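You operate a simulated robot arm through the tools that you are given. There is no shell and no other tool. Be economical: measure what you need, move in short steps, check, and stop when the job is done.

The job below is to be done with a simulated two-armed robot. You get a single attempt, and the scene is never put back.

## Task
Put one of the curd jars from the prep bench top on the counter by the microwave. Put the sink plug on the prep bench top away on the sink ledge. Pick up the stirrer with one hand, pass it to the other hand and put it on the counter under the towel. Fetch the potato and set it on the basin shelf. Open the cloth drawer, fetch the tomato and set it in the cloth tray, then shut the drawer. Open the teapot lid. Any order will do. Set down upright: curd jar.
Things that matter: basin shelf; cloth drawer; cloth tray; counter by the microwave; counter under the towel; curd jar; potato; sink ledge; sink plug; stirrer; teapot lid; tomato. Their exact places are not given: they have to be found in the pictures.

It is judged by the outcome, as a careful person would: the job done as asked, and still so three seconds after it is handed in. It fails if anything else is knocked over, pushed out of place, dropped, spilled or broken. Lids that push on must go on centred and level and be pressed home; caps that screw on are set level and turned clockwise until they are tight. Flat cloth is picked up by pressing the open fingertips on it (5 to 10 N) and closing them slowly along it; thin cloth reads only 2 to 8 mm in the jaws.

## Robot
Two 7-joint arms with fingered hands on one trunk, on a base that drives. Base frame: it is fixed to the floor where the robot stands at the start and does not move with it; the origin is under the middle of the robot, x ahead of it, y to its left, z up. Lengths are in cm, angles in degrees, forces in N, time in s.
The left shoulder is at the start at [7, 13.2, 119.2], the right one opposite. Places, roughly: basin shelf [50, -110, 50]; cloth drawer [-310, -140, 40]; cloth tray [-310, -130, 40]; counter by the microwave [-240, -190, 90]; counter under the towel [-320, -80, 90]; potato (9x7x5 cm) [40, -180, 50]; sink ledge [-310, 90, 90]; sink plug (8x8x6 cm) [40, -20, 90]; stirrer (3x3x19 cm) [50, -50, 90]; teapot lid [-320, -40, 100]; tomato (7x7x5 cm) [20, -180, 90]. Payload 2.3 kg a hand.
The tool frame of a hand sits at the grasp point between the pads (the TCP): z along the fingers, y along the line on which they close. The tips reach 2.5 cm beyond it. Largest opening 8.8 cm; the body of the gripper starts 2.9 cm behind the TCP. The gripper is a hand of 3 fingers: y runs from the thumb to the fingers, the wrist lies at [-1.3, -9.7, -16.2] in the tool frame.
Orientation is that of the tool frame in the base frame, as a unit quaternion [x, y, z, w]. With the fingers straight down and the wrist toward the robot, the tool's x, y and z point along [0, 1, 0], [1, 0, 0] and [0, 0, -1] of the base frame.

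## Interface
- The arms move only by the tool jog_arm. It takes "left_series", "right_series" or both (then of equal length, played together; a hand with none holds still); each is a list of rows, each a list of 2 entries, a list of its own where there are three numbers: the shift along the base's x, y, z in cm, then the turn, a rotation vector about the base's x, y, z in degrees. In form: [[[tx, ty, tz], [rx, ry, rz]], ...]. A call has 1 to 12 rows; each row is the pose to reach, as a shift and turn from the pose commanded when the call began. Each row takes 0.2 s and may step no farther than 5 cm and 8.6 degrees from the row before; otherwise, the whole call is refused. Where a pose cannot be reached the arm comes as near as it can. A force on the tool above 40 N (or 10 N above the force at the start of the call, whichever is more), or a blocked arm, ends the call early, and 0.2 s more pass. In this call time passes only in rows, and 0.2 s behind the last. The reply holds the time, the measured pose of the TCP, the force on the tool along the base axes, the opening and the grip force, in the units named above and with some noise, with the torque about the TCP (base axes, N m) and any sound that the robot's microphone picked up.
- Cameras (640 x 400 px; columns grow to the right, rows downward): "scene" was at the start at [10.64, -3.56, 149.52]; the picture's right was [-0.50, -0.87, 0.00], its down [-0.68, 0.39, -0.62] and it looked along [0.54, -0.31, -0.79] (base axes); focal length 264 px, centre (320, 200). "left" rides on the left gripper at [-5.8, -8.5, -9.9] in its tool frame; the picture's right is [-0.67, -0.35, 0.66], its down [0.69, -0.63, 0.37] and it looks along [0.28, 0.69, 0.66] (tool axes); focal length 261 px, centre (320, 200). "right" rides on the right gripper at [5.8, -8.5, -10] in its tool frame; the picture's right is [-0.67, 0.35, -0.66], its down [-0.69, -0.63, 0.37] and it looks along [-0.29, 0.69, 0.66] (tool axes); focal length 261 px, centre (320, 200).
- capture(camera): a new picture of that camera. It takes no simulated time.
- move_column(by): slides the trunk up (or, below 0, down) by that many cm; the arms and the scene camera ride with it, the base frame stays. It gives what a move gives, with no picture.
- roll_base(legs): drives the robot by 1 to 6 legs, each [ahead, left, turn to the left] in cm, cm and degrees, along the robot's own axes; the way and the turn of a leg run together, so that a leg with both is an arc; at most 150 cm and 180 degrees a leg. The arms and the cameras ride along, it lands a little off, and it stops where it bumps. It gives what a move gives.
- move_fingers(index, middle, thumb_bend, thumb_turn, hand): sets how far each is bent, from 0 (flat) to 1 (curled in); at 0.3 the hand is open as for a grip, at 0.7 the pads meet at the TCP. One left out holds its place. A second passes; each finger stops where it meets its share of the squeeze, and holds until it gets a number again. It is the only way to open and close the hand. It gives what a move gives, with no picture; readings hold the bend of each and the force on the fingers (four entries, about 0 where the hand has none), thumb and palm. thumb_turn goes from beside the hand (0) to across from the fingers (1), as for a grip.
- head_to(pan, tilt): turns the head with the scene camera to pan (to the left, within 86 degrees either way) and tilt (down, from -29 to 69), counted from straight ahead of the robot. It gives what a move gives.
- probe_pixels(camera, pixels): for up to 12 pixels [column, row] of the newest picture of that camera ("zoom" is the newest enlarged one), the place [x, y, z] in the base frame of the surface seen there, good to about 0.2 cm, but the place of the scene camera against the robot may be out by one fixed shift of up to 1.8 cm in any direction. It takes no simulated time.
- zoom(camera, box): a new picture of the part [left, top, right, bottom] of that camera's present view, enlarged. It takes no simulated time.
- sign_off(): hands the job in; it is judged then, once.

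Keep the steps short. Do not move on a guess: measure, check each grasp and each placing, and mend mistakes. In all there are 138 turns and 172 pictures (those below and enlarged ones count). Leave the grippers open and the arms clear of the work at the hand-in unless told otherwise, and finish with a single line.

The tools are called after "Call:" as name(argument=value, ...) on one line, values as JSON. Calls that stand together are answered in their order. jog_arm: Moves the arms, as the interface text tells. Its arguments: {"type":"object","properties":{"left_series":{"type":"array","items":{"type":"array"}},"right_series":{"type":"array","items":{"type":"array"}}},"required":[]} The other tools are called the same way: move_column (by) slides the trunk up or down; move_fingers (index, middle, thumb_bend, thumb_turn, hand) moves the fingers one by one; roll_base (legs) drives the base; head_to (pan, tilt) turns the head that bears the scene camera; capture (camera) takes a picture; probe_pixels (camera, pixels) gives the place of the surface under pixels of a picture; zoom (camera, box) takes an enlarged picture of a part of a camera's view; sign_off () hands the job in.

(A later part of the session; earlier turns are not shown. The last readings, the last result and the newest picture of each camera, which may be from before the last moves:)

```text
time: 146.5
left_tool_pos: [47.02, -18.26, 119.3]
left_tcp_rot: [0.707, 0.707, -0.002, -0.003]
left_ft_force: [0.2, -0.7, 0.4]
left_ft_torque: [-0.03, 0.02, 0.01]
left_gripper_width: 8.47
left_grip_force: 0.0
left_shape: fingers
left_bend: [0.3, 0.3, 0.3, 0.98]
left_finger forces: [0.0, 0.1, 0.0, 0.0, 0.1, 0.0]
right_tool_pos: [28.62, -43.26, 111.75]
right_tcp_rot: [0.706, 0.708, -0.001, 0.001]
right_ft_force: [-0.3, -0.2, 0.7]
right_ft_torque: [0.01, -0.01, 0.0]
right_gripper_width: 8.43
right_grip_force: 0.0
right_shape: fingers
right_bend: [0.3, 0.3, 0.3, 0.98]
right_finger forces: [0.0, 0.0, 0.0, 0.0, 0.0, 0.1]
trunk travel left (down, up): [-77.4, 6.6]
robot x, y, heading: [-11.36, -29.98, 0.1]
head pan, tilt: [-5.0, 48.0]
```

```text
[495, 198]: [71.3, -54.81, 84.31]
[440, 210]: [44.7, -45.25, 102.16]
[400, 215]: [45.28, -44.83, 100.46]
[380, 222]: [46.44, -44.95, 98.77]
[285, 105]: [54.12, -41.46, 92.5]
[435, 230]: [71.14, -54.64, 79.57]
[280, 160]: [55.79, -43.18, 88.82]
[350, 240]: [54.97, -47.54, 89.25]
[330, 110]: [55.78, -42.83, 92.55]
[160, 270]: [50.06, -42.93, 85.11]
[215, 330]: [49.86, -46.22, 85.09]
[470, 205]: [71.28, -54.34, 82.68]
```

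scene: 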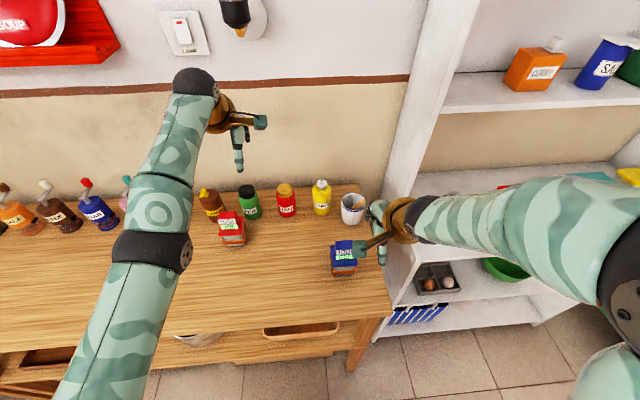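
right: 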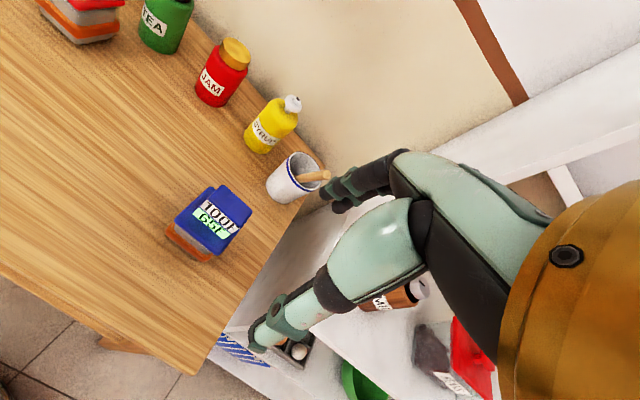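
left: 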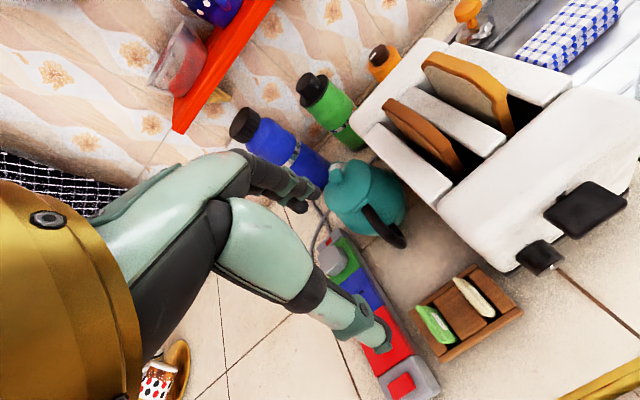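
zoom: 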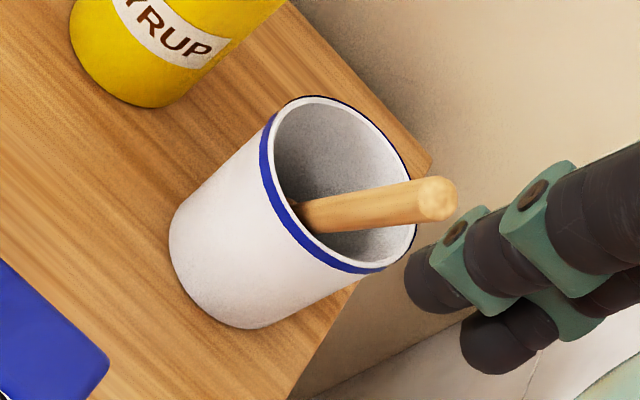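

Stirrer handle tip ≈(44.6,-45.2,102.3), leaning toward me ≈27° from vertical. Align the right hand along the handle axis with a 27° pitch, at a standoff.

Call:
jog_arm(right_series=[[[3.4, -0.5, 0], [0, -6.75, 0]], [[6.8, -1, 0], [0, -13.5, 0]], [[10.2, -1.5, -2], [0, -20.2, 0]], [[13.5, -2, -4.5], [0, -27, 0]]])

Call:
capture(camera="right")

Call:
zoom(camera="scene", box=[290, 150, 430, 280])

```text
time: 147.5
left_tool_pos: [47.12, -18.48, 119.25]
left_tcp_rot: [0.707, 0.708, -0.003, -0.004]
left_ft_force: [0.2, 0.1, 1.3]
left_ft_torque: [0.03, 0.02, -0.02]
left_gripper_width: 8.45
left_grip_force: 0.0
left_shape: fingers
left_bend: [0.3, 0.3, 0.3, 0.98]
left_finger forces: [0.0, 0.1, 0.1, 0.0, 0.0, 0.0]
right_tool_pos: [42.44, -45.37, 107.12]
right_tcp_rot: [0.687, 0.688, 0.164, 0.167]
right_ft_force: [0.0, -0.1, -0.8]
right_ft_torque: [0.0, -0.01, -0.01]
right_gripper_width: 8.46
right_grip_force: 0.0
right_shape: fingers
right_bend: [0.3, 0.3, 0.3, 0.98]
right_finger forces: [0.1, 0.0, 0.1, 0.0, 0.0, 0.0]
trunk travel left (down, up): [-77.4, 6.6]
robot x, y, heading: [-10.9, -29.77, 0.2]
head pan, tilt: [-5.0, 48.0]
```

```text
90 pictures are left
```

right: 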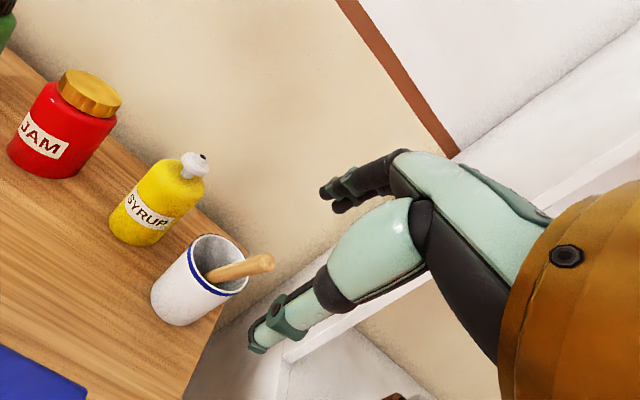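

```text
3.08 times, centred on (360, 215) of scene
```

zoom: 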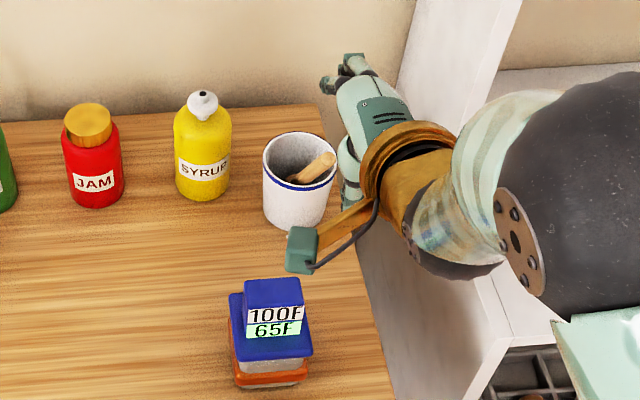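

Call:
zoom(camera="right", box=[180, 220, 300, 310])

Call:
probe_pixels(camera="right", pixels=[[266, 262], [255, 265], [245, 268], [235, 271], [225, 274], [190, 245], [240, 290], [215, 236], [175, 315], [215, 290], [195, 270]])

```text
4.44 times, centred on (240, 265) of right
```

zoom: 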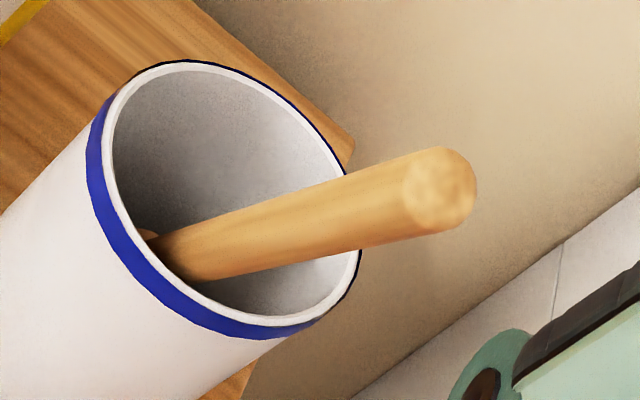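

```text
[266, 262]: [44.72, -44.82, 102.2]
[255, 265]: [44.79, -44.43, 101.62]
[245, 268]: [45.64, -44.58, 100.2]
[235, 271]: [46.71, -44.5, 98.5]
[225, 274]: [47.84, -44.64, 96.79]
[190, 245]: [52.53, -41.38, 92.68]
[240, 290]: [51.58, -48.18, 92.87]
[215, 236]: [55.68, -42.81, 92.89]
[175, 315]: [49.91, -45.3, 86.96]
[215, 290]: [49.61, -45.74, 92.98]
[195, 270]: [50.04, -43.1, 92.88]
```

Axis refined: tilt ≈32°. Slide along it to grip ~2.8 cm below the tip.

Call:
jog_arm(right_series=[[[0.7, 0.2, -1.2], [0, -5, 0]], [[2.4, 0.3, -4.2], [0, -5, 0]], [[4.2, 0.4, -7.4], [0, -5, 0]]])

Call:
capture(camera="right")

```text
time: 148.3
left_tool_pos: [47.01, -18.38, 119.31]
left_tcp_rot: [0.707, 0.708, -0.002, -0.002]
left_ft_force: [-0.5, -0.8, -0.1]
left_ft_torque: [-0.01, 0.0, -0.03]
left_gripper_width: 8.45
left_grip_force: 0.0
left_shape: fingers
left_bend: [0.3, 0.3, 0.3, 0.98]
left_finger forces: [0.0, 0.0, 0.1, 0.0, 0.1, 0.0]
right_tool_pos: [46.67, -44.92, 99.83]
right_tcp_rot: [0.679, 0.68, 0.194, 0.196]
right_ft_force: [-0.2, -0.1, -0.3]
right_ft_torque: [0.0, -0.02, 0.03]
right_gripper_width: 8.43
right_grip_force: 0.1
right_shape: fingers
right_bend: [0.3, 0.3, 0.3, 0.98]
right_finger forces: [0.0, 0.1, 0.0, 0.0, 0.0, 0.0]
trunk travel left (down, up): [-77.4, 6.6]
robot x, y, heading: [-10.93, -30.01, -0.1]
head pan, tilt: [-5.0, 48.0]
```

```text
87 pictures are left
```

right: 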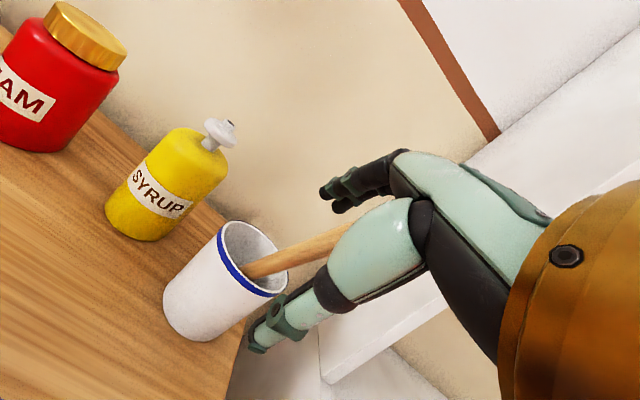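

Handle is between thumb and fingers. Close, then lift vertically.

Call:
move_fingers(hand="right", index=0.72, middle=0.72, thumb_bend=0.72)

Call:
jog_arm(right_series=[[[0, 0, 2], [0, 0, 0]], [[0, 0, 4], [0, 0, 0]], [[0, 0, 6], [0, 0, 0]]])

Call:
capture(camera="right")

```text
time: 149.3
left_tool_pos: [47.06, -18.29, 119.35]
left_tcp_rot: [0.707, 0.707, -0.001, -0.003]
left_ft_force: [-0.5, -0.7, 0.2]
left_ft_torque: [-0.04, 0.01, -0.02]
left_gripper_width: 8.43
left_grip_force: 0.1
left_shape: fingers
left_bend: [0.3, 0.3, 0.3, 0.98]
left_finger forces: [0.1, 0.1, 0.0, 0.0, 0.1, 0.0]
right_tool_pos: [46.5, -44.93, 99.97]
right_tcp_rot: [0.679, 0.68, 0.193, 0.197]
right_ft_force: [-0.4, 1.1, -0.5]
right_ft_torque: [0.0, -0.02, -0.01]
right_gripper_width: 0.0
right_grip_force: 4.5
right_shape: fingers
right_bend: [0.71, 0.71, 0.69, 0.97]
right_finger forces: [2.3, 2.4, 0.0, 0.0, 3.9, 0.0]
trunk travel left (down, up): [-77.4, 6.6]
robot x, y, heading: [-11.22, -29.94, 0.2]
head pan, tilt: [-5.0, 48.0]
```

```text
time: 150.1
left_tool_pos: [46.96, -18.34, 119.27]
left_tcp_rot: [0.707, 0.708, -0.002, -0.003]
left_ft_force: [0.4, 0.5, 0.0]
left_ft_torque: [0.03, -0.03, -0.03]
left_gripper_width: 8.46
left_grip_force: 0.0
left_shape: fingers
left_bend: [0.3, 0.3, 0.3, 0.98]
left_finger forces: [0.0, 0.0, 0.0, 0.1, 0.0, 0.0]
right_tool_pos: [46.45, -44.87, 105.84]
right_tcp_rot: [0.679, 0.681, 0.193, 0.196]
right_ft_force: [-1.2, 0.4, 0.4]
right_ft_torque: [-0.03, 0.02, -0.01]
right_gripper_width: 0.0
right_grip_force: 4.4
right_shape: fingers
right_bend: [0.71, 0.71, 0.69, 0.96]
right_finger forces: [2.0, 2.6, 0.0, 0.0, 3.7, 0.1]
trunk travel left (down, up): [-77.4, 6.6]
robot x, y, heading: [-11.01, -29.93, -0.2]
head pan, tilt: [-5.0, 48.0]
```

```text
86 pictures are left
```

right: 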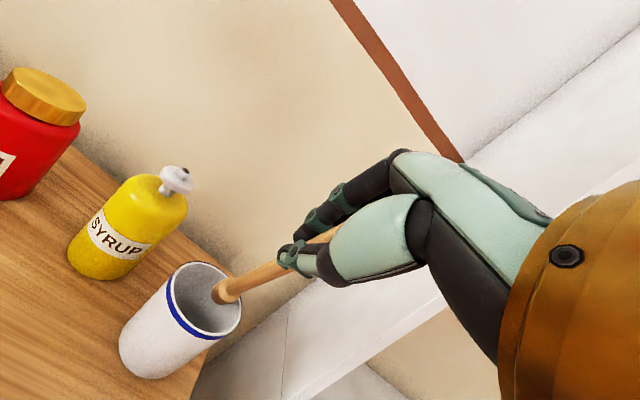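

Stirrer came up with the hand. Firm the grip and lift further clear of the cup.

Call:
move_fingers(hand="right", index=0.9, middle=0.9, thumb_bend=0.9)

Call:
jog_arm(right_series=[[[0, 0, 3], [0, 0, 0]], [[0, 0, 6], [0, 0, 0]], [[-3, 0, 9], [0, 0, 0]], [[-7, 1, 10], [0, 0, 0]]])

Call:
capture(camera="right")

Call:
capture(camera="scene")

```text
time: 151.1
left_tool_pos: [47.06, -18.24, 119.3]
left_tcp_rot: [0.707, 0.707, -0.001, -0.004]
left_ft_force: [-0.3, 1.2, 1.1]
left_ft_torque: [0.02, -0.03, 0.0]
left_gripper_width: 8.47
left_grip_force: 0.1
left_shape: fingers
left_bend: [0.3, 0.3, 0.3, 0.98]
left_finger forces: [0.0, 0.0, 0.0, 0.1, 0.0, 0.0]
right_tool_pos: [46.55, -44.87, 105.87]
right_tcp_rot: [0.679, 0.681, 0.194, 0.196]
right_ft_force: [0.4, -0.6, -1.4]
right_ft_torque: [-0.04, -0.01, -0.01]
right_gripper_width: 1.33
right_grip_force: 15.8
right_shape: fingers
right_bend: [0.88, 0.86, 0.89, 0.91]
right_finger forces: [0.0, 11.3, 0.0, 0.1, 19.9, 0.3]
trunk travel left (down, up): [-77.4, 6.6]
robot x, y, heading: [-11.4, -30.14, -0.1]
head pan, tilt: [-5.0, 48.0]
```

```text
time: 152.1
left_tool_pos: [46.75, -18.29, 119.33]
left_tcp_rot: [0.706, 0.708, 0.0, -0.001]
left_ft_force: [0.7, 0.0, 0.3]
left_ft_torque: [-0.02, -0.01, 0.01]
left_gripper_width: 8.48
left_grip_force: 0.0
left_shape: fingers
left_bend: [0.3, 0.3, 0.3, 0.98]
left_finger forces: [0.0, 0.0, 0.0, 0.0, 0.0, 0.0]
right_tool_pos: [39.32, -43.92, 116.03]
right_tcp_rot: [0.679, 0.68, 0.193, 0.197]
right_ft_force: [0.5, 0.5, 0.0]
right_ft_torque: [-0.02, 0.01, -0.01]
right_gripper_width: 1.36
right_grip_force: 16.4
right_shape: fingers
right_bend: [0.88, 0.87, 0.89, 0.91]
right_finger forces: [0.0, 12.1, 0.0, 0.1, 20.2, 0.7]
trunk travel left (down, up): [-77.4, 6.6]
robot x, y, heading: [-11.01, -29.52, 0.1]
head pan, tilt: [-5.0, 48.0]
```

```text
85 pictures are left
```

right: 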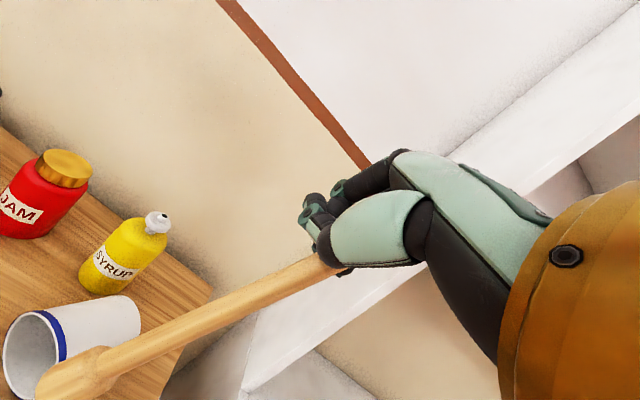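

```text
84 pictures are left
```

scene: 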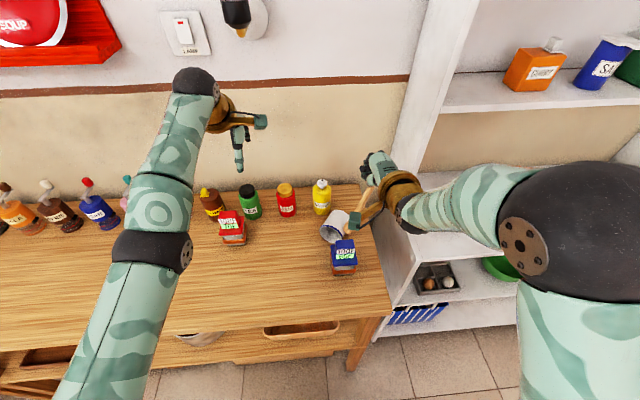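

The cup looks tipped over. Look closely before anything else.

Call:
zoom(camera="scene", box=[300, 170, 420, 290])

Call:
zoom(camera="right", box=[0, 240, 200, 400])

Call:
probe_pixels(camera="right", pixels=[[40, 385], [95, 360], [280, 285], [110, 310], [60, 330], [130, 310], [20, 350], [140, 330]])

```text
3.33 times, centred on (360, 230) of scene
```

zoom: 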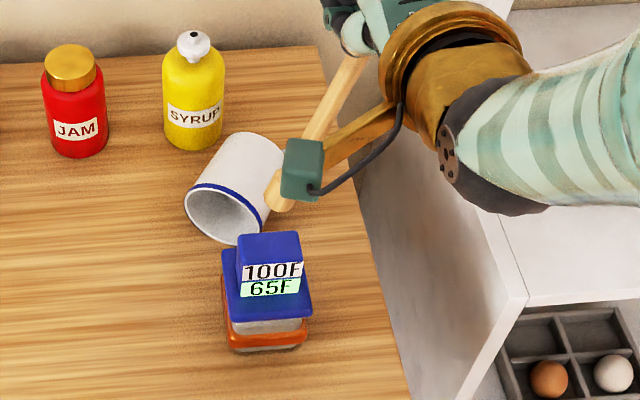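

```text
2.50 times, centred on (100, 320) of right
```

zoom: 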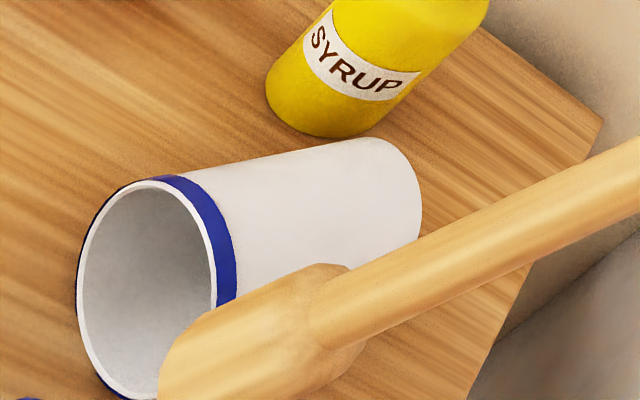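

```text
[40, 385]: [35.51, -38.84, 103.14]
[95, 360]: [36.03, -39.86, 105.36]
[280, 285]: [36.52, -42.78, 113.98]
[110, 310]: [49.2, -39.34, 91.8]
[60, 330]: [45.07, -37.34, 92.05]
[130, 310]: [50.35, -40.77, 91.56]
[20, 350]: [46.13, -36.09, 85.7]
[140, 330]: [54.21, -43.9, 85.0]
```

The cup was knocked on its side when the stirrer swung in the grip; I'll stand it up again after the handover (then a hand is free). Back off from the bench, and turn the right hand so the stirrer lies horizontal toward the left hand.

Call:
roll_base(legs=[[-45, 0, 0]])

Call:
jog_arm(right_series=[[[0, -1, 0], [8, 0, 0]], [[0, -2, 0], [16, 0, 0]], [[0, -3, 0], [24, 0, 0]], [[0, -4, 0], [32, 0, 0]], [[0, -4, 0], [40, 0, 0]], [[0, -4, 0], [48, 0, 0]], [[0, -4, 0], [56, 0, 0]], [[0, -4, 0], [64, 0, 0]]])

Call:
capture(camera="scene")

Call:
capture(camera="right")

Call:
capture(camera="left")

```text
time: 154.8
left_tool_pos: [2.33, -17.95, 119.22]
left_tcp_rot: [0.705, 0.71, -0.003, -0.003]
left_ft_force: [0.2, -0.3, -0.4]
left_ft_torque: [-0.02, 0.03, -0.02]
left_gripper_width: 8.47
left_grip_force: 0.1
left_shape: fingers
left_bend: [0.3, 0.3, 0.3, 0.98]
left_finger forces: [0.0, 0.1, 0.1, 0.0, 0.0, 0.1]
right_tool_pos: [-4.9, -43.74, 115.86]
right_tcp_rot: [0.677, 0.683, 0.193, 0.195]
right_ft_force: [0.3, 0.3, 0.2]
right_ft_torque: [-0.01, 0.0, -0.01]
right_gripper_width: 1.33
right_grip_force: 16.7
right_shape: fingers
right_bend: [0.88, 0.87, 0.89, 0.91]
right_finger forces: [0.0, 12.2, 0.1, 0.0, 20.2, 0.7]
trunk travel left (down, up): [-77.4, 6.6]
robot x, y, heading: [-56.03, -29.68, 0.5]
head pan, tilt: [-5.0, 48.0]
```

```text
time: 156.6
left_tool_pos: [2.25, -18.15, 119.32]
left_tcp_rot: [0.704, 0.71, -0.002, -0.003]
left_ft_force: [1.1, -0.2, -0.3]
left_ft_torque: [0.02, -0.02, 0.02]
left_gripper_width: 8.48
left_grip_force: 0.0
left_shape: fingers
left_bend: [0.3, 0.3, 0.3, 0.98]
left_finger forces: [0.0, 0.1, 0.0, 0.0, 0.1, 0.0]
right_tool_pos: [-5.08, -47.76, 115.99]
right_tcp_rot: [0.677, 0.476, 0.527, -0.193]
right_ft_force: [0.3, 0.8, -0.7]
right_ft_torque: [-0.03, 0.02, 0.0]
right_gripper_width: 1.4
right_grip_force: 17.5
right_shape: fingers
right_bend: [0.88, 0.87, 0.89, 0.91]
right_finger forces: [0.1, 13.0, 0.1, 0.0, 20.6, 1.3]
trunk travel left (down, up): [-77.4, 6.6]
robot x, y, heading: [-55.46, -29.96, 0.7]
head pan, tilt: [-5.0, 48.0]
```

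```text
81 pictures are left
```

scene: 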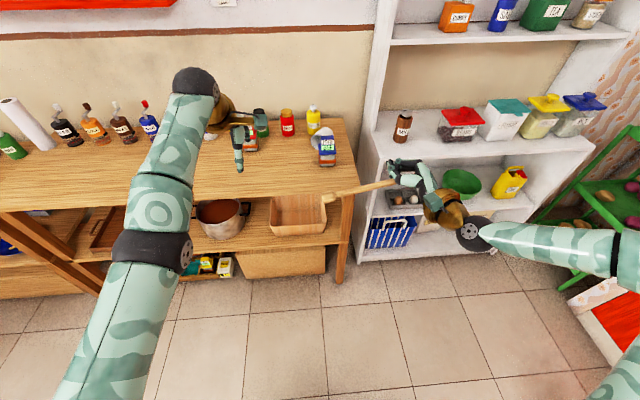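

```text
80 pictures are left
```

right: 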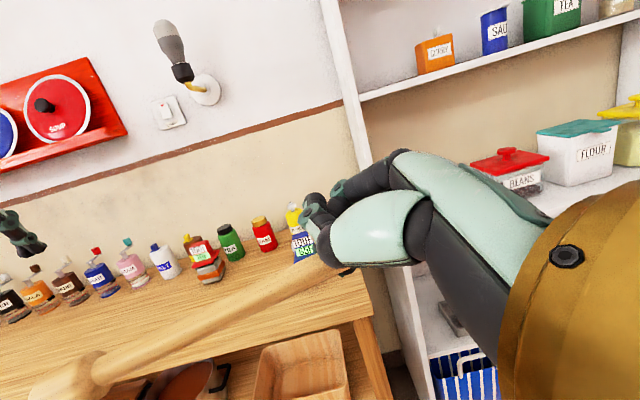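

```text
79 pictures are left
```

left: 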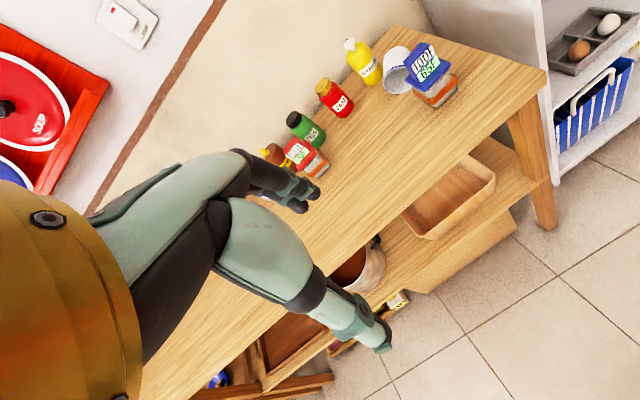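

Stirrer is horizontal. Measure it.

Call:
probe_pixels(camera="right", pixels=[[320, 272], [280, 290], [240, 308], [200, 325], [150, 347], [110, 362], [70, 380], [40, 392]])

Call:
probe_pixels(camera="scene", pixels=[[325, 198], [345, 193], [365, 188], [385, 184]])

```text
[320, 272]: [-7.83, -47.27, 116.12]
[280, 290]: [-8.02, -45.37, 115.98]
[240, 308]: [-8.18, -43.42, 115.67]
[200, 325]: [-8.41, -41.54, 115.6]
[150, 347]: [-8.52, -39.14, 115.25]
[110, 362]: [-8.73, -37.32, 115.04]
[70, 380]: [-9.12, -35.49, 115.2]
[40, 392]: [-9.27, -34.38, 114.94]
```

```text
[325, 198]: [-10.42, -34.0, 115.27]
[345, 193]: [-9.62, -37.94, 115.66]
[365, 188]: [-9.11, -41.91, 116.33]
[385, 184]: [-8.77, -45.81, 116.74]
```

Shaft centre ≈ x −7.6, z 115.4, running y −48…−37. Bring the left hand above it at y≈−39.6.

Call:
jog_arm(left_series=[[[-1, -1, 3], [0, 0, 0]], [[-3, -5, 4], [0, 0, 0]], [[-5, -9, 4], [0, 0, 0]], [[-7, -13, 4], [0, 0, 0]], [[-9, -17, 4], [0, 0, 0]], [[-9.8, -21.4, 4], [0, 0, 0]]])

Call:
capture(camera="left")

Call:
capture(camera="scene")

```text
time: 158.0
left_tool_pos: [-6.28, -35.48, 123.57]
left_tcp_rot: [0.699, 0.715, 0.01, -0.007]
left_ft_force: [-1.4, -3.3, 0.1]
left_ft_torque: [0.13, -0.02, 0.02]
left_gripper_width: 8.45
left_grip_force: 0.1
left_shape: fingers
left_bend: [0.3, 0.3, 0.3, 0.98]
left_finger forces: [0.0, 0.0, 0.0, 0.1, 0.0, 0.1]
left hand out of reach, approached as far as the arm can: row 3, 4, 5, 6
right_tool_pos: [-4.93, -47.8, 115.95]
right_tcp_rot: [0.678, 0.476, 0.526, -0.192]
right_ft_force: [0.3, -1.0, 0.0]
right_ft_torque: [0.01, -0.03, 0.04]
right_gripper_width: 1.39
right_grip_force: 17.3
right_shape: fingers
right_bend: [0.88, 0.87, 0.89, 0.91]
right_finger forces: [0.0, 13.0, 0.1, 0.0, 20.7, 1.3]
trunk travel left (down, up): [-77.4, 6.6]
robot x, y, heading: [-55.33, -30.11, 0.2]
head pan, tilt: [-5.0, 48.0]
```

```text
78 pictures are left
```

left: 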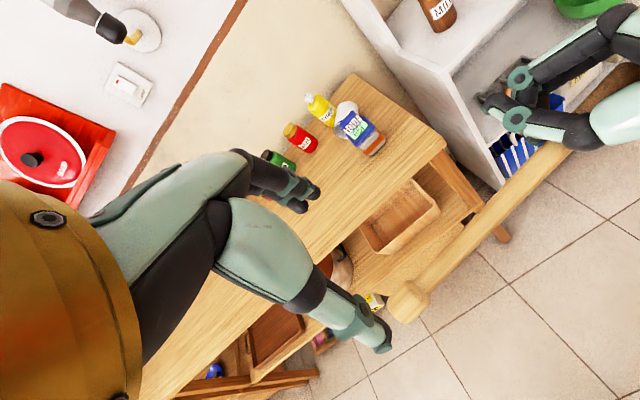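

```text
77 pictures are left
```

scene: 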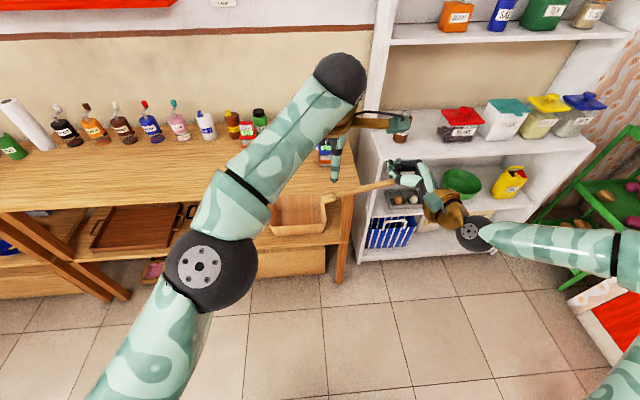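

Left is at its limit; bring the right hand (stirrer) to it instead.

Call:
jog_arm(right_series=[[[0.6, 2, 0], [0, 0, 0]], [[1.2, 4.1, 0], [0, 0, 0]]])

Call:
capture(camera="right")

Call:
capture(camera="left")

Call:
probe_pixels(camera="left", pixels=[[410, 300], [440, 265], [470, 230], [500, 200], [530, 170], [400, 310]])

Call:
probe_pixels(camera="right", pixels=[[320, 272], [280, 290], [240, 308], [200, 325], [150, 347], [110, 362], [70, 380]])

```text
time: 158.6
left_tool_pos: [-6.44, -35.7, 123.59]
left_tcp_rot: [0.704, 0.71, -0.003, -0.002]
left_ft_force: [0.8, -0.2, 0.2]
left_ft_torque: [-0.02, 0.01, 0.02]
left_gripper_width: 8.47
left_grip_force: 0.0
left_shape: fingers
left_bend: [0.3, 0.3, 0.3, 0.98]
left_finger forces: [0.0, 0.1, 0.1, 0.0, 0.0, 0.1]
right_tool_pos: [-3.96, -43.44, 115.91]
right_tcp_rot: [0.678, 0.476, 0.526, -0.193]
right_ft_force: [-0.1, 0.3, -0.1]
right_ft_torque: [0.0, 0.0, -0.03]
right_gripper_width: 1.37
right_grip_force: 17.2
right_shape: fingers
right_bend: [0.88, 0.87, 0.89, 0.91]
right_finger forces: [0.0, 12.9, 0.1, 0.0, 20.6, 1.3]
trunk travel left (down, up): [-77.4, 6.6]
robot x, y, heading: [-55.52, -29.19, 0.4]
head pan, tilt: [-5.0, 48.0]
```

```text
76 pictures are left
```

right: 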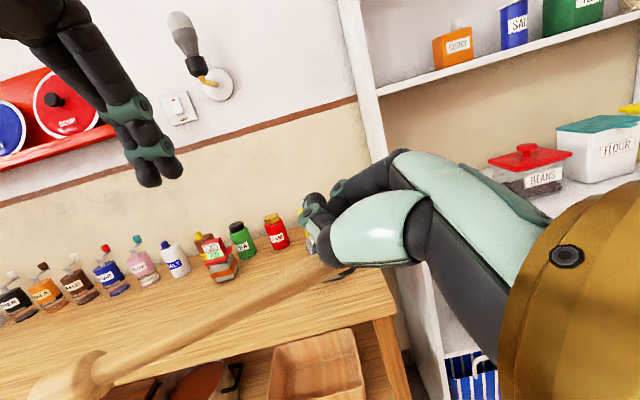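

```text
75 pictures are left
```

left: 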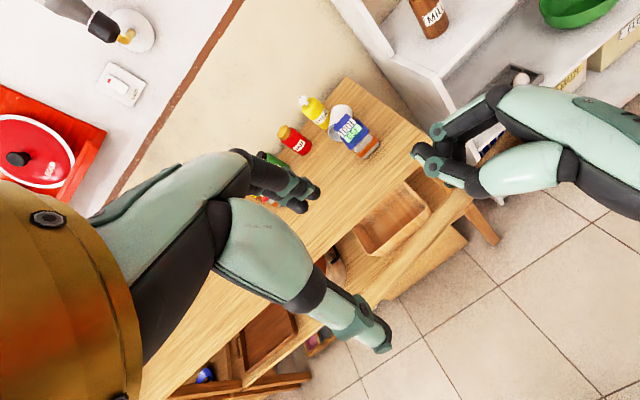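

```text
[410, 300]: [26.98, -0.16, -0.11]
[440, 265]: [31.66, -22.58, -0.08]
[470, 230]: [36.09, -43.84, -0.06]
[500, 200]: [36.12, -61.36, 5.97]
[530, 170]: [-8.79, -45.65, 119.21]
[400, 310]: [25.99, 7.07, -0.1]
```

```text
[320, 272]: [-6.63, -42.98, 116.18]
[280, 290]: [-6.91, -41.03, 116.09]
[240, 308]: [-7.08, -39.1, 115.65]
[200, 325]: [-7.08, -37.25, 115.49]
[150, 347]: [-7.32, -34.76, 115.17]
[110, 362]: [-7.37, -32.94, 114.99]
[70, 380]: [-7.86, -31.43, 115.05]
```

Shaft under left TCP (x≈−6.5, z≈115.3, junction y≈−33). Descend the left hand around it.

Call:
jog_arm(left_series=[[[0, 0, -2.5], [0, 0, 0]], [[0, 0, -5], [0, 0, 0]], [[-0.1, 0, -7.7], [0, 0, 0]]])

Call:
capture(camera="left")

Call:
capture(camera="right")

```text
time: 159.4
left_tool_pos: [-6.77, -35.98, 115.94]
left_tcp_rot: [0.703, 0.711, -0.002, -0.004]
left_ft_force: [-0.4, 0.2, -0.6]
left_ft_torque: [-0.02, 0.0, 0.01]
left_gripper_width: 8.47
left_grip_force: 0.1
left_shape: fingers
left_bend: [0.3, 0.3, 0.3, 0.98]
left_finger forces: [0.0, 0.0, 0.0, 0.0, 0.0, 0.0]
right_tool_pos: [-4.04, -43.69, 115.89]
right_tcp_rot: [0.677, 0.476, 0.526, -0.193]
right_ft_force: [0.0, -0.2, 0.1]
right_ft_torque: [-0.03, 0.02, -0.01]
right_gripper_width: 1.37
right_grip_force: 17.2
right_shape: fingers
right_bend: [0.88, 0.87, 0.89, 0.91]
right_finger forces: [0.0, 13.0, 0.0, 0.0, 20.7, 1.2]
trunk travel left (down, up): [-77.4, 6.6]
robot x, y, heading: [-55.63, -30.68, 0.3]
head pan, tilt: [-5.0, 48.0]
```

```text
74 pictures are left
```

left: 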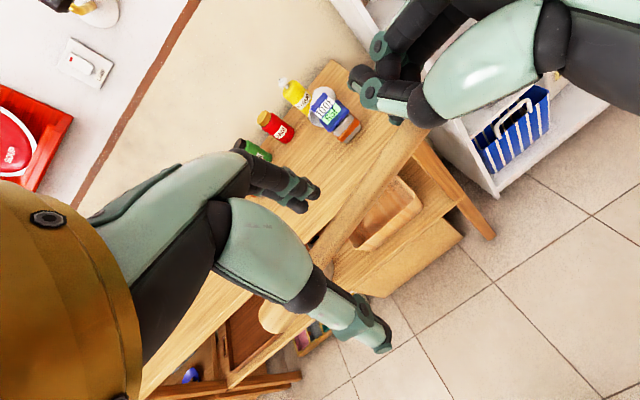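

```text
73 pictures are left
```

right: 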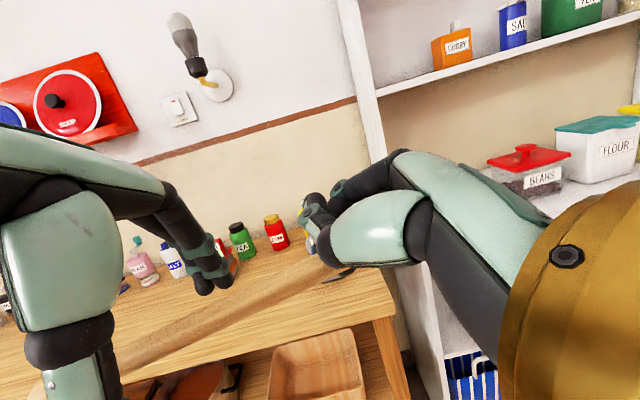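

The shaft passes between left thumb and fingers. Close the left hand.

Call:
move_fingers(hand="left", index=0.75, middle=0.75, thumb_bend=0.75)

Call:
capture(camera="left")

```text
time: 160.4
left_tool_pos: [-6.76, -35.81, 115.95]
left_tcp_rot: [0.704, 0.71, -0.001, -0.003]
left_ft_force: [0.3, 1.5, -1.0]
left_ft_torque: [0.03, 0.0, -0.04]
left_gripper_width: 0.01
left_grip_force: 4.6
left_shape: fingers
left_bend: [0.74, 0.74, 0.71, 0.97]
left_finger forces: [0.0, 3.0, 0.1, 0.1, 6.3, 0.0]
right_tool_pos: [-3.99, -43.63, 115.87]
right_tcp_rot: [0.677, 0.476, 0.527, -0.192]
right_ft_force: [-0.1, -1.9, 0.9]
right_ft_torque: [0.06, 0.01, 0.09]
right_gripper_width: 1.38
right_grip_force: 15.2
right_shape: fingers
right_bend: [0.88, 0.88, 0.89, 0.91]
right_finger forces: [0.1, 11.0, 0.0, 0.1, 20.3, 0.4]
trunk travel left (down, up): [-77.4, 6.6]
robot x, y, heading: [-56.04, -29.99, 0.6]
head pan, tilt: [-5.0, 48.0]
```

```text
72 pictures are left
```

left: 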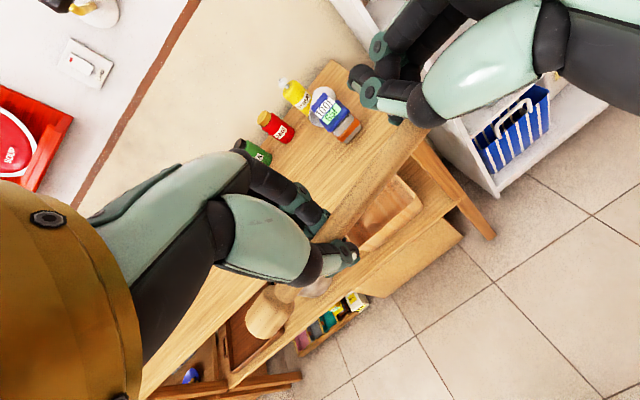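

Call:
move_fingers(hand="left", index=0.9, middle=0.9, thumb_bend=0.9)

Call:
zoom(camera="left", box=[220, 130, 440, 360])

Call:
zoom(camera="scene", box=[290, 80, 490, 260])

```text
time: 161.4
left_tool_pos: [-6.85, -35.86, 115.92]
left_tcp_rot: [0.704, 0.71, -0.002, -0.004]
left_ft_force: [0.1, -0.8, -1.1]
left_ft_torque: [-0.01, 0.01, 0.01]
left_gripper_width: 0.01
left_grip_force: 0.3
left_shape: fingers
left_bend: [0.85, 0.9, 0.82, 0.97]
left_finger forces: [0.1, 1.1, 0.0, 0.0, 0.0, 0.1]
right_tool_pos: [-3.87, -43.56, 115.91]
right_tcp_rot: [0.678, 0.476, 0.526, -0.193]
right_ft_force: [0.3, 0.9, 1.3]
right_ft_torque: [0.08, 0.01, -0.02]
right_gripper_width: 1.4
right_grip_force: 16.0
right_shape: fingers
right_bend: [0.88, 0.87, 0.89, 0.91]
right_finger forces: [0.1, 10.2, 0.1, 0.1, 21.6, 0.0]
trunk travel left (down, up): [-77.4, 6.6]
robot x, y, heading: [-55.82, -30.03, 0.3]
head pan, tilt: [-5.0, 48.0]
```

```text
1.74 times, centred on (330, 245) of left
```

zoom: 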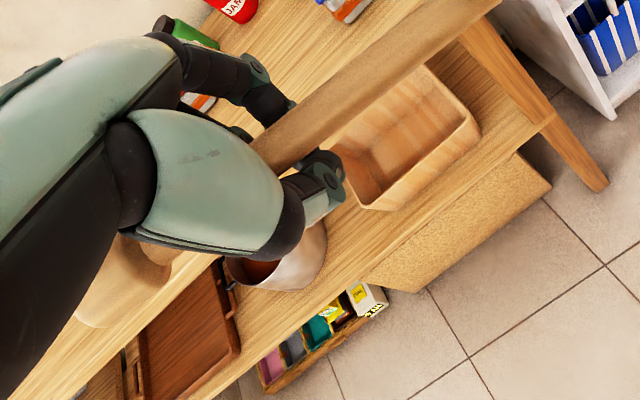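

```text
2.22 times, centred on (390, 170) of scene
```

zoom: 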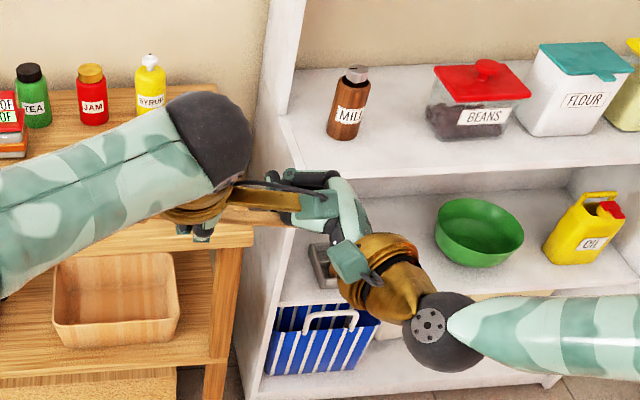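

The stick has slipped up toward the left palm rather than between pads. Open left again and re-measure.

Call:
move_fingers(hand="left", index=0.3, middle=0.3, thumb_bend=0.3)

Call:
zoom(camera="left", box=[220, 130, 440, 360])

Call:
probe_pixels(camera="zoom", pixels=[[440, 50], [400, 80], [360, 110], [320, 140], [290, 165], [100, 300], [130, 270], [300, 180], [420, 100], [260, 200]])

Call:
capture(camera="right")

```text
time: 162.4
left_tool_pos: [-6.68, -35.86, 115.99]
left_tcp_rot: [0.704, 0.71, -0.002, -0.003]
left_ft_force: [-0.2, 0.0, 0.7]
left_ft_torque: [0.0, -0.01, -0.01]
left_gripper_width: 8.45
left_grip_force: 0.1
left_shape: fingers
left_bend: [0.3, 0.3, 0.3, 0.97]
left_finger forces: [0.1, 0.1, 0.0, 0.1, 0.0, 0.0]
right_tool_pos: [-3.94, -43.61, 115.91]
right_tcp_rot: [0.678, 0.477, 0.526, -0.192]
right_ft_force: [-0.2, -0.4, -0.6]
right_ft_torque: [-0.04, -0.01, 0.02]
right_gripper_width: 1.45
right_grip_force: 17.8
right_shape: fingers
right_bend: [0.88, 0.88, 0.89, 0.9]
right_finger forces: [0.0, 12.8, 0.1, 0.1, 22.0, 0.1]
trunk travel left (down, up): [-77.4, 6.6]
robot x, y, heading: [-56.01, -29.84, 0.3]
head pan, tilt: [-5.0, 48.0]
```

```text
1.74 times, centred on (330, 245) of left
```

zoom: 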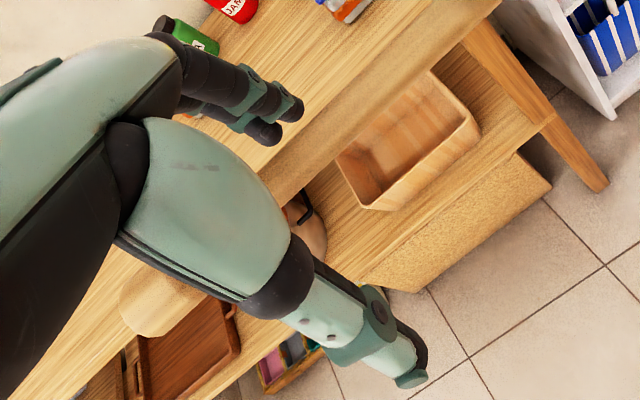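

```text
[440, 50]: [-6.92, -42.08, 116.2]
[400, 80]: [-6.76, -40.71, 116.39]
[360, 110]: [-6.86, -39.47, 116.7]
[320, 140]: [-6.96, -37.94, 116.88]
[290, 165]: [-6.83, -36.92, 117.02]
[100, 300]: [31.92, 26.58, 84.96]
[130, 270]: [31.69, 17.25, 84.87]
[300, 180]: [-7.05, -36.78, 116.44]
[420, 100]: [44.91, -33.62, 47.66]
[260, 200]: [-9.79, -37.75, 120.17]
```

```text
68 pictures are left
```

right: 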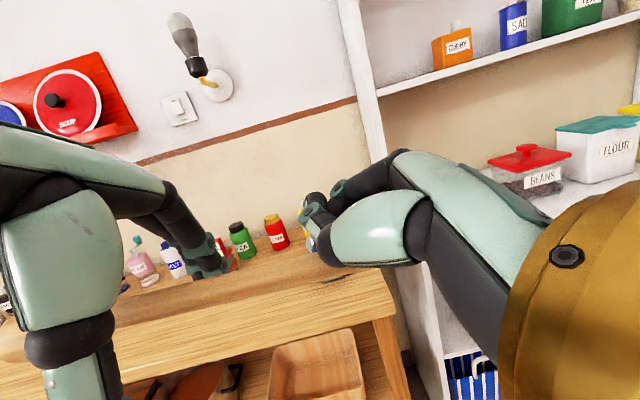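

Stick centre now ≈z 116.4 at y −36. Raise left hand 1.6 so the stick sits at the fingertips, then close.

Call:
jog_arm(left_series=[[[-0.1, 0, 0.8], [0, 0, 0]], [[-0.1, 0, 1.6], [0, 0, 0]]])

Call:
move_fingers(hand="left", index=0.68, middle=0.68, thumb_bend=0.68)

Call:
zoom(camera="left", box=[220, 130, 440, 360])

```text
time: 163.0
left_tool_pos: [-6.71, -35.95, 117.53]
left_tcp_rot: [0.703, 0.711, -0.002, -0.003]
left_ft_force: [0.6, 0.0, 0.6]
left_ft_torque: [-0.03, 0.01, -0.01]
left_gripper_width: 8.41
left_grip_force: 0.1
left_shape: fingers
left_bend: [0.3, 0.3, 0.3, 0.97]
left_finger forces: [0.1, 0.0, 0.0, 0.0, 0.0, 0.0]
right_tool_pos: [-3.89, -43.52, 116.04]
right_tcp_rot: [0.678, 0.477, 0.526, -0.193]
right_ft_force: [-0.1, 1.3, 0.2]
right_ft_torque: [-0.01, -0.02, 0.03]
right_gripper_width: 1.44
right_grip_force: 17.6
right_shape: fingers
right_bend: [0.88, 0.88, 0.89, 0.9]
right_finger forces: [0.1, 12.9, 0.0, 0.0, 22.1, 0.1]
trunk travel left (down, up): [-77.4, 6.6]
robot x, y, heading: [-55.62, -30.2, 0.4]
head pan, tilt: [-5.0, 48.0]
```

```text
time: 164.0
left_tool_pos: [-6.71, -35.93, 117.47]
left_tcp_rot: [0.704, 0.71, -0.002, -0.003]
left_ft_force: [-0.1, 0.1, 0.5]
left_ft_torque: [-0.02, 0.0, -0.02]
left_gripper_width: 0.35
left_grip_force: 0.3
left_shape: fingers
left_bend: [0.67, 0.68, 0.68, 0.97]
left_finger forces: [0.3, 0.0, 0.0, 0.1, 0.0, 0.1]
right_tool_pos: [-3.87, -43.59, 116.0]
right_tcp_rot: [0.678, 0.476, 0.526, -0.192]
right_ft_force: [-0.4, 0.6, 0.0]
right_ft_torque: [0.01, 0.04, 0.01]
right_gripper_width: 1.4
right_grip_force: 17.7
right_shape: fingers
right_bend: [0.88, 0.88, 0.89, 0.9]
right_finger forces: [0.1, 13.1, 0.0, 0.1, 22.2, 0.0]
trunk travel left (down, up): [-77.4, 6.6]
robot x, y, heading: [-55.94, -29.67, 0.3]
head pan, tilt: [-5.0, 48.0]
```

```text
1.74 times, centred on (330, 245) of left
```

zoom: 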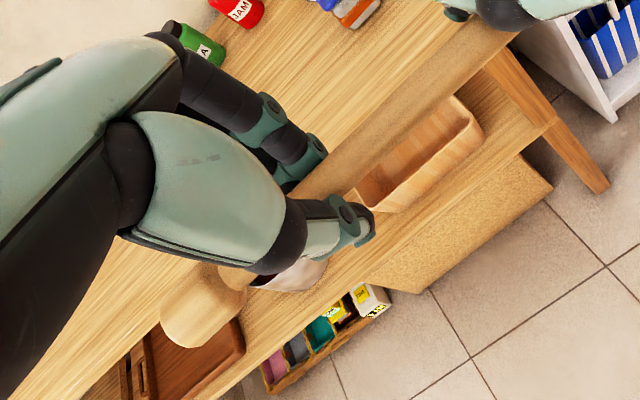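

No grip at this height. Open, lower to TCP≈115.9 (stick slightly above TCP), and close.

Call:
move_fingers(hand="left", index=0.3, middle=0.3, thumb_bend=0.3)

Call:
jog_arm(left_series=[[[0, 0, -0.9], [0, 0, 0]], [[0, 0, -1.7], [0, 0, 0]]])

Call:
move_fingers(hand="left", index=0.7, middle=0.7, thumb_bend=0.7)

Call:
zoom(camera="left", box=[220, 130, 440, 360])

```text
time: 165.0
left_tool_pos: [-6.77, -35.93, 117.54]
left_tcp_rot: [0.704, 0.71, -0.001, -0.003]
left_ft_force: [-0.3, 0.8, 0.0]
left_ft_torque: [-0.03, 0.01, 0.01]
left_gripper_width: 8.43
left_grip_force: 0.2
left_shape: fingers
left_bend: [0.3, 0.3, 0.3, 0.97]
left_finger forces: [0.1, 0.0, 0.0, 0.0, 0.0, 0.0]
right_tool_pos: [-3.92, -43.65, 116.05]
right_tcp_rot: [0.678, 0.476, 0.526, -0.193]
right_ft_force: [-0.2, 0.2, -0.6]
right_ft_torque: [0.0, 0.0, -0.01]
right_gripper_width: 1.42
right_grip_force: 17.6
right_shape: fingers
right_bend: [0.88, 0.88, 0.89, 0.9]
right_finger forces: [0.0, 13.2, 0.0, 0.1, 22.2, 0.0]
trunk travel left (down, up): [-77.4, 6.6]
robot x, y, heading: [-55.86, -29.95, 0.3]
head pan, tilt: [-5.0, 48.0]
```

```text
time: 165.6
left_tool_pos: [-6.74, -35.94, 115.72]
left_tcp_rot: [0.704, 0.71, -0.001, -0.002]
left_ft_force: [0.4, -0.5, 0.0]
left_ft_torque: [-0.02, -0.01, 0.0]
left_gripper_width: 8.45
left_grip_force: 0.1
left_shape: fingers
left_bend: [0.3, 0.3, 0.3, 0.97]
left_finger forces: [0.0, 0.0, 0.1, 0.1, 0.0, 0.1]
right_tool_pos: [-3.98, -43.53, 116.04]
right_tcp_rot: [0.677, 0.477, 0.526, -0.193]
right_ft_force: [-0.4, 0.4, -0.1]
right_ft_torque: [-0.03, -0.03, 0.01]
right_gripper_width: 1.39
right_grip_force: 17.3
right_shape: fingers
right_bend: [0.88, 0.88, 0.89, 0.9]
right_finger forces: [0.0, 13.1, 0.0, 0.0, 22.0, 0.1]
trunk travel left (down, up): [-77.4, 6.6]
robot x, y, heading: [-55.94, -29.81, 0.2]
head pan, tilt: [-5.0, 48.0]
```

```text
time: 166.6
left_tool_pos: [-6.76, -36.03, 115.7]
left_tcp_rot: [0.704, 0.71, -0.002, -0.003]
left_ft_force: [-0.2, 0.2, 0.3]
left_ft_torque: [0.0, -0.01, 0.03]
left_gripper_width: 0.0
left_grip_force: 0.0
left_shape: fingers
left_bend: [0.7, 0.7, 0.7, 0.97]
left_finger forces: [0.1, 0.0, 0.0, 0.0, 0.0, 0.0]
right_tool_pos: [-3.96, -43.63, 116.03]
right_tcp_rot: [0.677, 0.477, 0.526, -0.193]
right_ft_force: [0.2, -1.2, -0.2]
right_ft_torque: [0.0, -0.02, -0.01]
right_gripper_width: 1.44
right_grip_force: 17.6
right_shape: fingers
right_bend: [0.88, 0.88, 0.89, 0.9]
right_finger forces: [0.0, 13.0, 0.0, 0.0, 22.0, 0.0]
trunk travel left (down, up): [-77.4, 6.6]
robot x, y, heading: [-55.75, -29.85, 0.2]
head pan, tilt: [-5.0, 48.0]
```

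```text
1.74 times, centred on (330, 245) of left
```

zoom: 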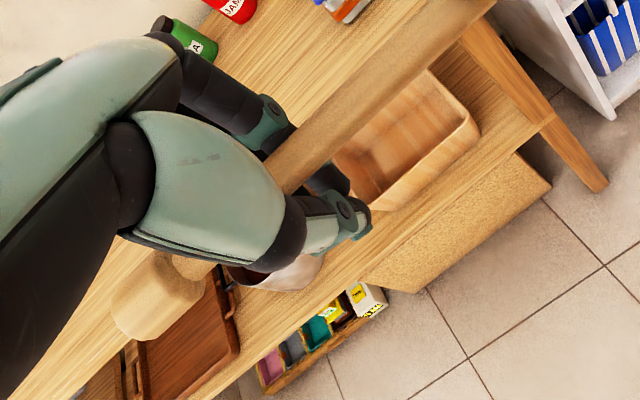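

Now the stick lies above the closed tips (loose). The pads must be between: TCP ≈116.6.

Call:
move_fingers(hand="left", index=0.3, middle=0.3, thumb_bend=0.3)

Call:
jog_arm(left_series=[[[0, 0, 0.5], [0, 0, 0]], [[0, 0, 0.9], [0, 0, 0]]])

Call:
move_fingers(hand="left", index=0.7, middle=0.7, thumb_bend=0.7)

Call:
zoom(camera="left", box=[220, 130, 440, 360])

```text
time: 167.6
left_tool_pos: [-6.79, -36.03, 115.85]
left_tcp_rot: [0.704, 0.711, -0.002, -0.002]
left_ft_force: [0.0, 0.2, 0.6]
left_ft_torque: [0.02, 0.0, -0.02]
left_gripper_width: 8.45
left_grip_force: 0.0
left_shape: fingers
left_bend: [0.3, 0.3, 0.3, 0.97]
left_finger forces: [0.1, 0.0, 0.0, 0.1, 0.0, 0.0]
right_tool_pos: [-3.87, -43.57, 115.94]
right_tcp_rot: [0.677, 0.477, 0.526, -0.193]
right_ft_force: [0.0, -0.4, -0.3]
right_ft_torque: [-0.02, 0.0, 0.01]
right_gripper_width: 1.45
right_grip_force: 17.2
right_shape: fingers
right_bend: [0.88, 0.88, 0.89, 0.9]
right_finger forces: [0.0, 13.1, 0.0, 0.1, 22.0, 0.0]
trunk travel left (down, up): [-77.4, 6.6]
robot x, y, heading: [-55.9, -29.92, 0.3]
head pan, tilt: [-5.0, 48.0]
```

```text
time: 168.2
left_tool_pos: [-6.58, -36.11, 116.71]
left_tcp_rot: [0.704, 0.71, -0.002, -0.002]
left_ft_force: [0.3, -1.1, 0.9]
left_ft_torque: [0.0, 0.01, 0.02]
left_gripper_width: 8.45
left_grip_force: 0.1
left_shape: fingers
left_bend: [0.3, 0.3, 0.3, 0.97]
left_finger forces: [0.0, 0.0, 0.0, 0.1, 0.0, 0.1]
right_tool_pos: [-3.92, -43.6, 115.95]
right_tcp_rot: [0.678, 0.476, 0.527, -0.192]
right_ft_force: [-0.2, 0.4, 0.3]
right_ft_torque: [0.02, 0.02, 0.02]
right_gripper_width: 1.42
right_grip_force: 17.6
right_shape: fingers
right_bend: [0.88, 0.88, 0.89, 0.9]
right_finger forces: [0.0, 13.1, 0.0, 0.1, 22.1, 0.1]
trunk travel left (down, up): [-77.4, 6.6]
robot x, y, heading: [-55.77, -29.88, 0.2]
head pan, tilt: [-5.0, 48.0]
```

```text
time: 169.2
left_tool_pos: [-6.73, -36.08, 116.63]
left_tcp_rot: [0.704, 0.71, -0.002, -0.003]
left_ft_force: [0.2, 0.5, -0.1]
left_ft_torque: [0.01, -0.05, 0.0]
left_gripper_width: 0.0
left_grip_force: 0.1
left_shape: fingers
left_bend: [0.7, 0.7, 0.7, 0.97]
left_finger forces: [0.0, 0.0, 0.1, 0.0, 0.1, 0.1]
right_tool_pos: [-3.83, -43.56, 115.86]
right_tcp_rot: [0.677, 0.476, 0.527, -0.193]
right_ft_force: [0.4, 0.1, -0.2]
right_ft_torque: [-0.04, -0.01, 0.01]
right_gripper_width: 1.43
right_grip_force: 17.6
right_shape: fingers
right_bend: [0.88, 0.88, 0.89, 0.9]
right_finger forces: [0.0, 13.2, 0.0, 0.0, 22.1, 0.0]
trunk travel left (down, up): [-77.4, 6.6]
robot x, y, heading: [-55.53, -29.79, 0.3]
head pan, tilt: [-5.0, 48.0]
```

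```text
1.74 times, centred on (330, 245) of left
```

zoom: 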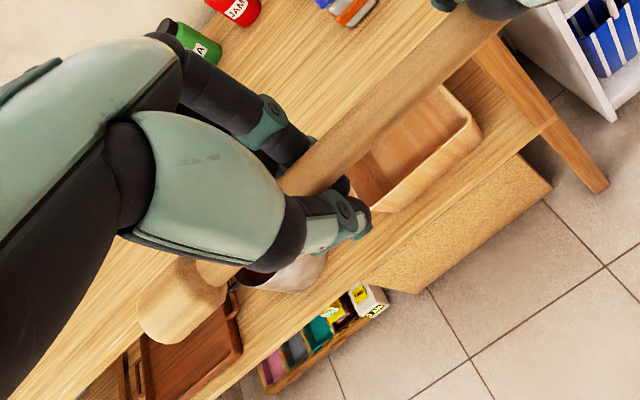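

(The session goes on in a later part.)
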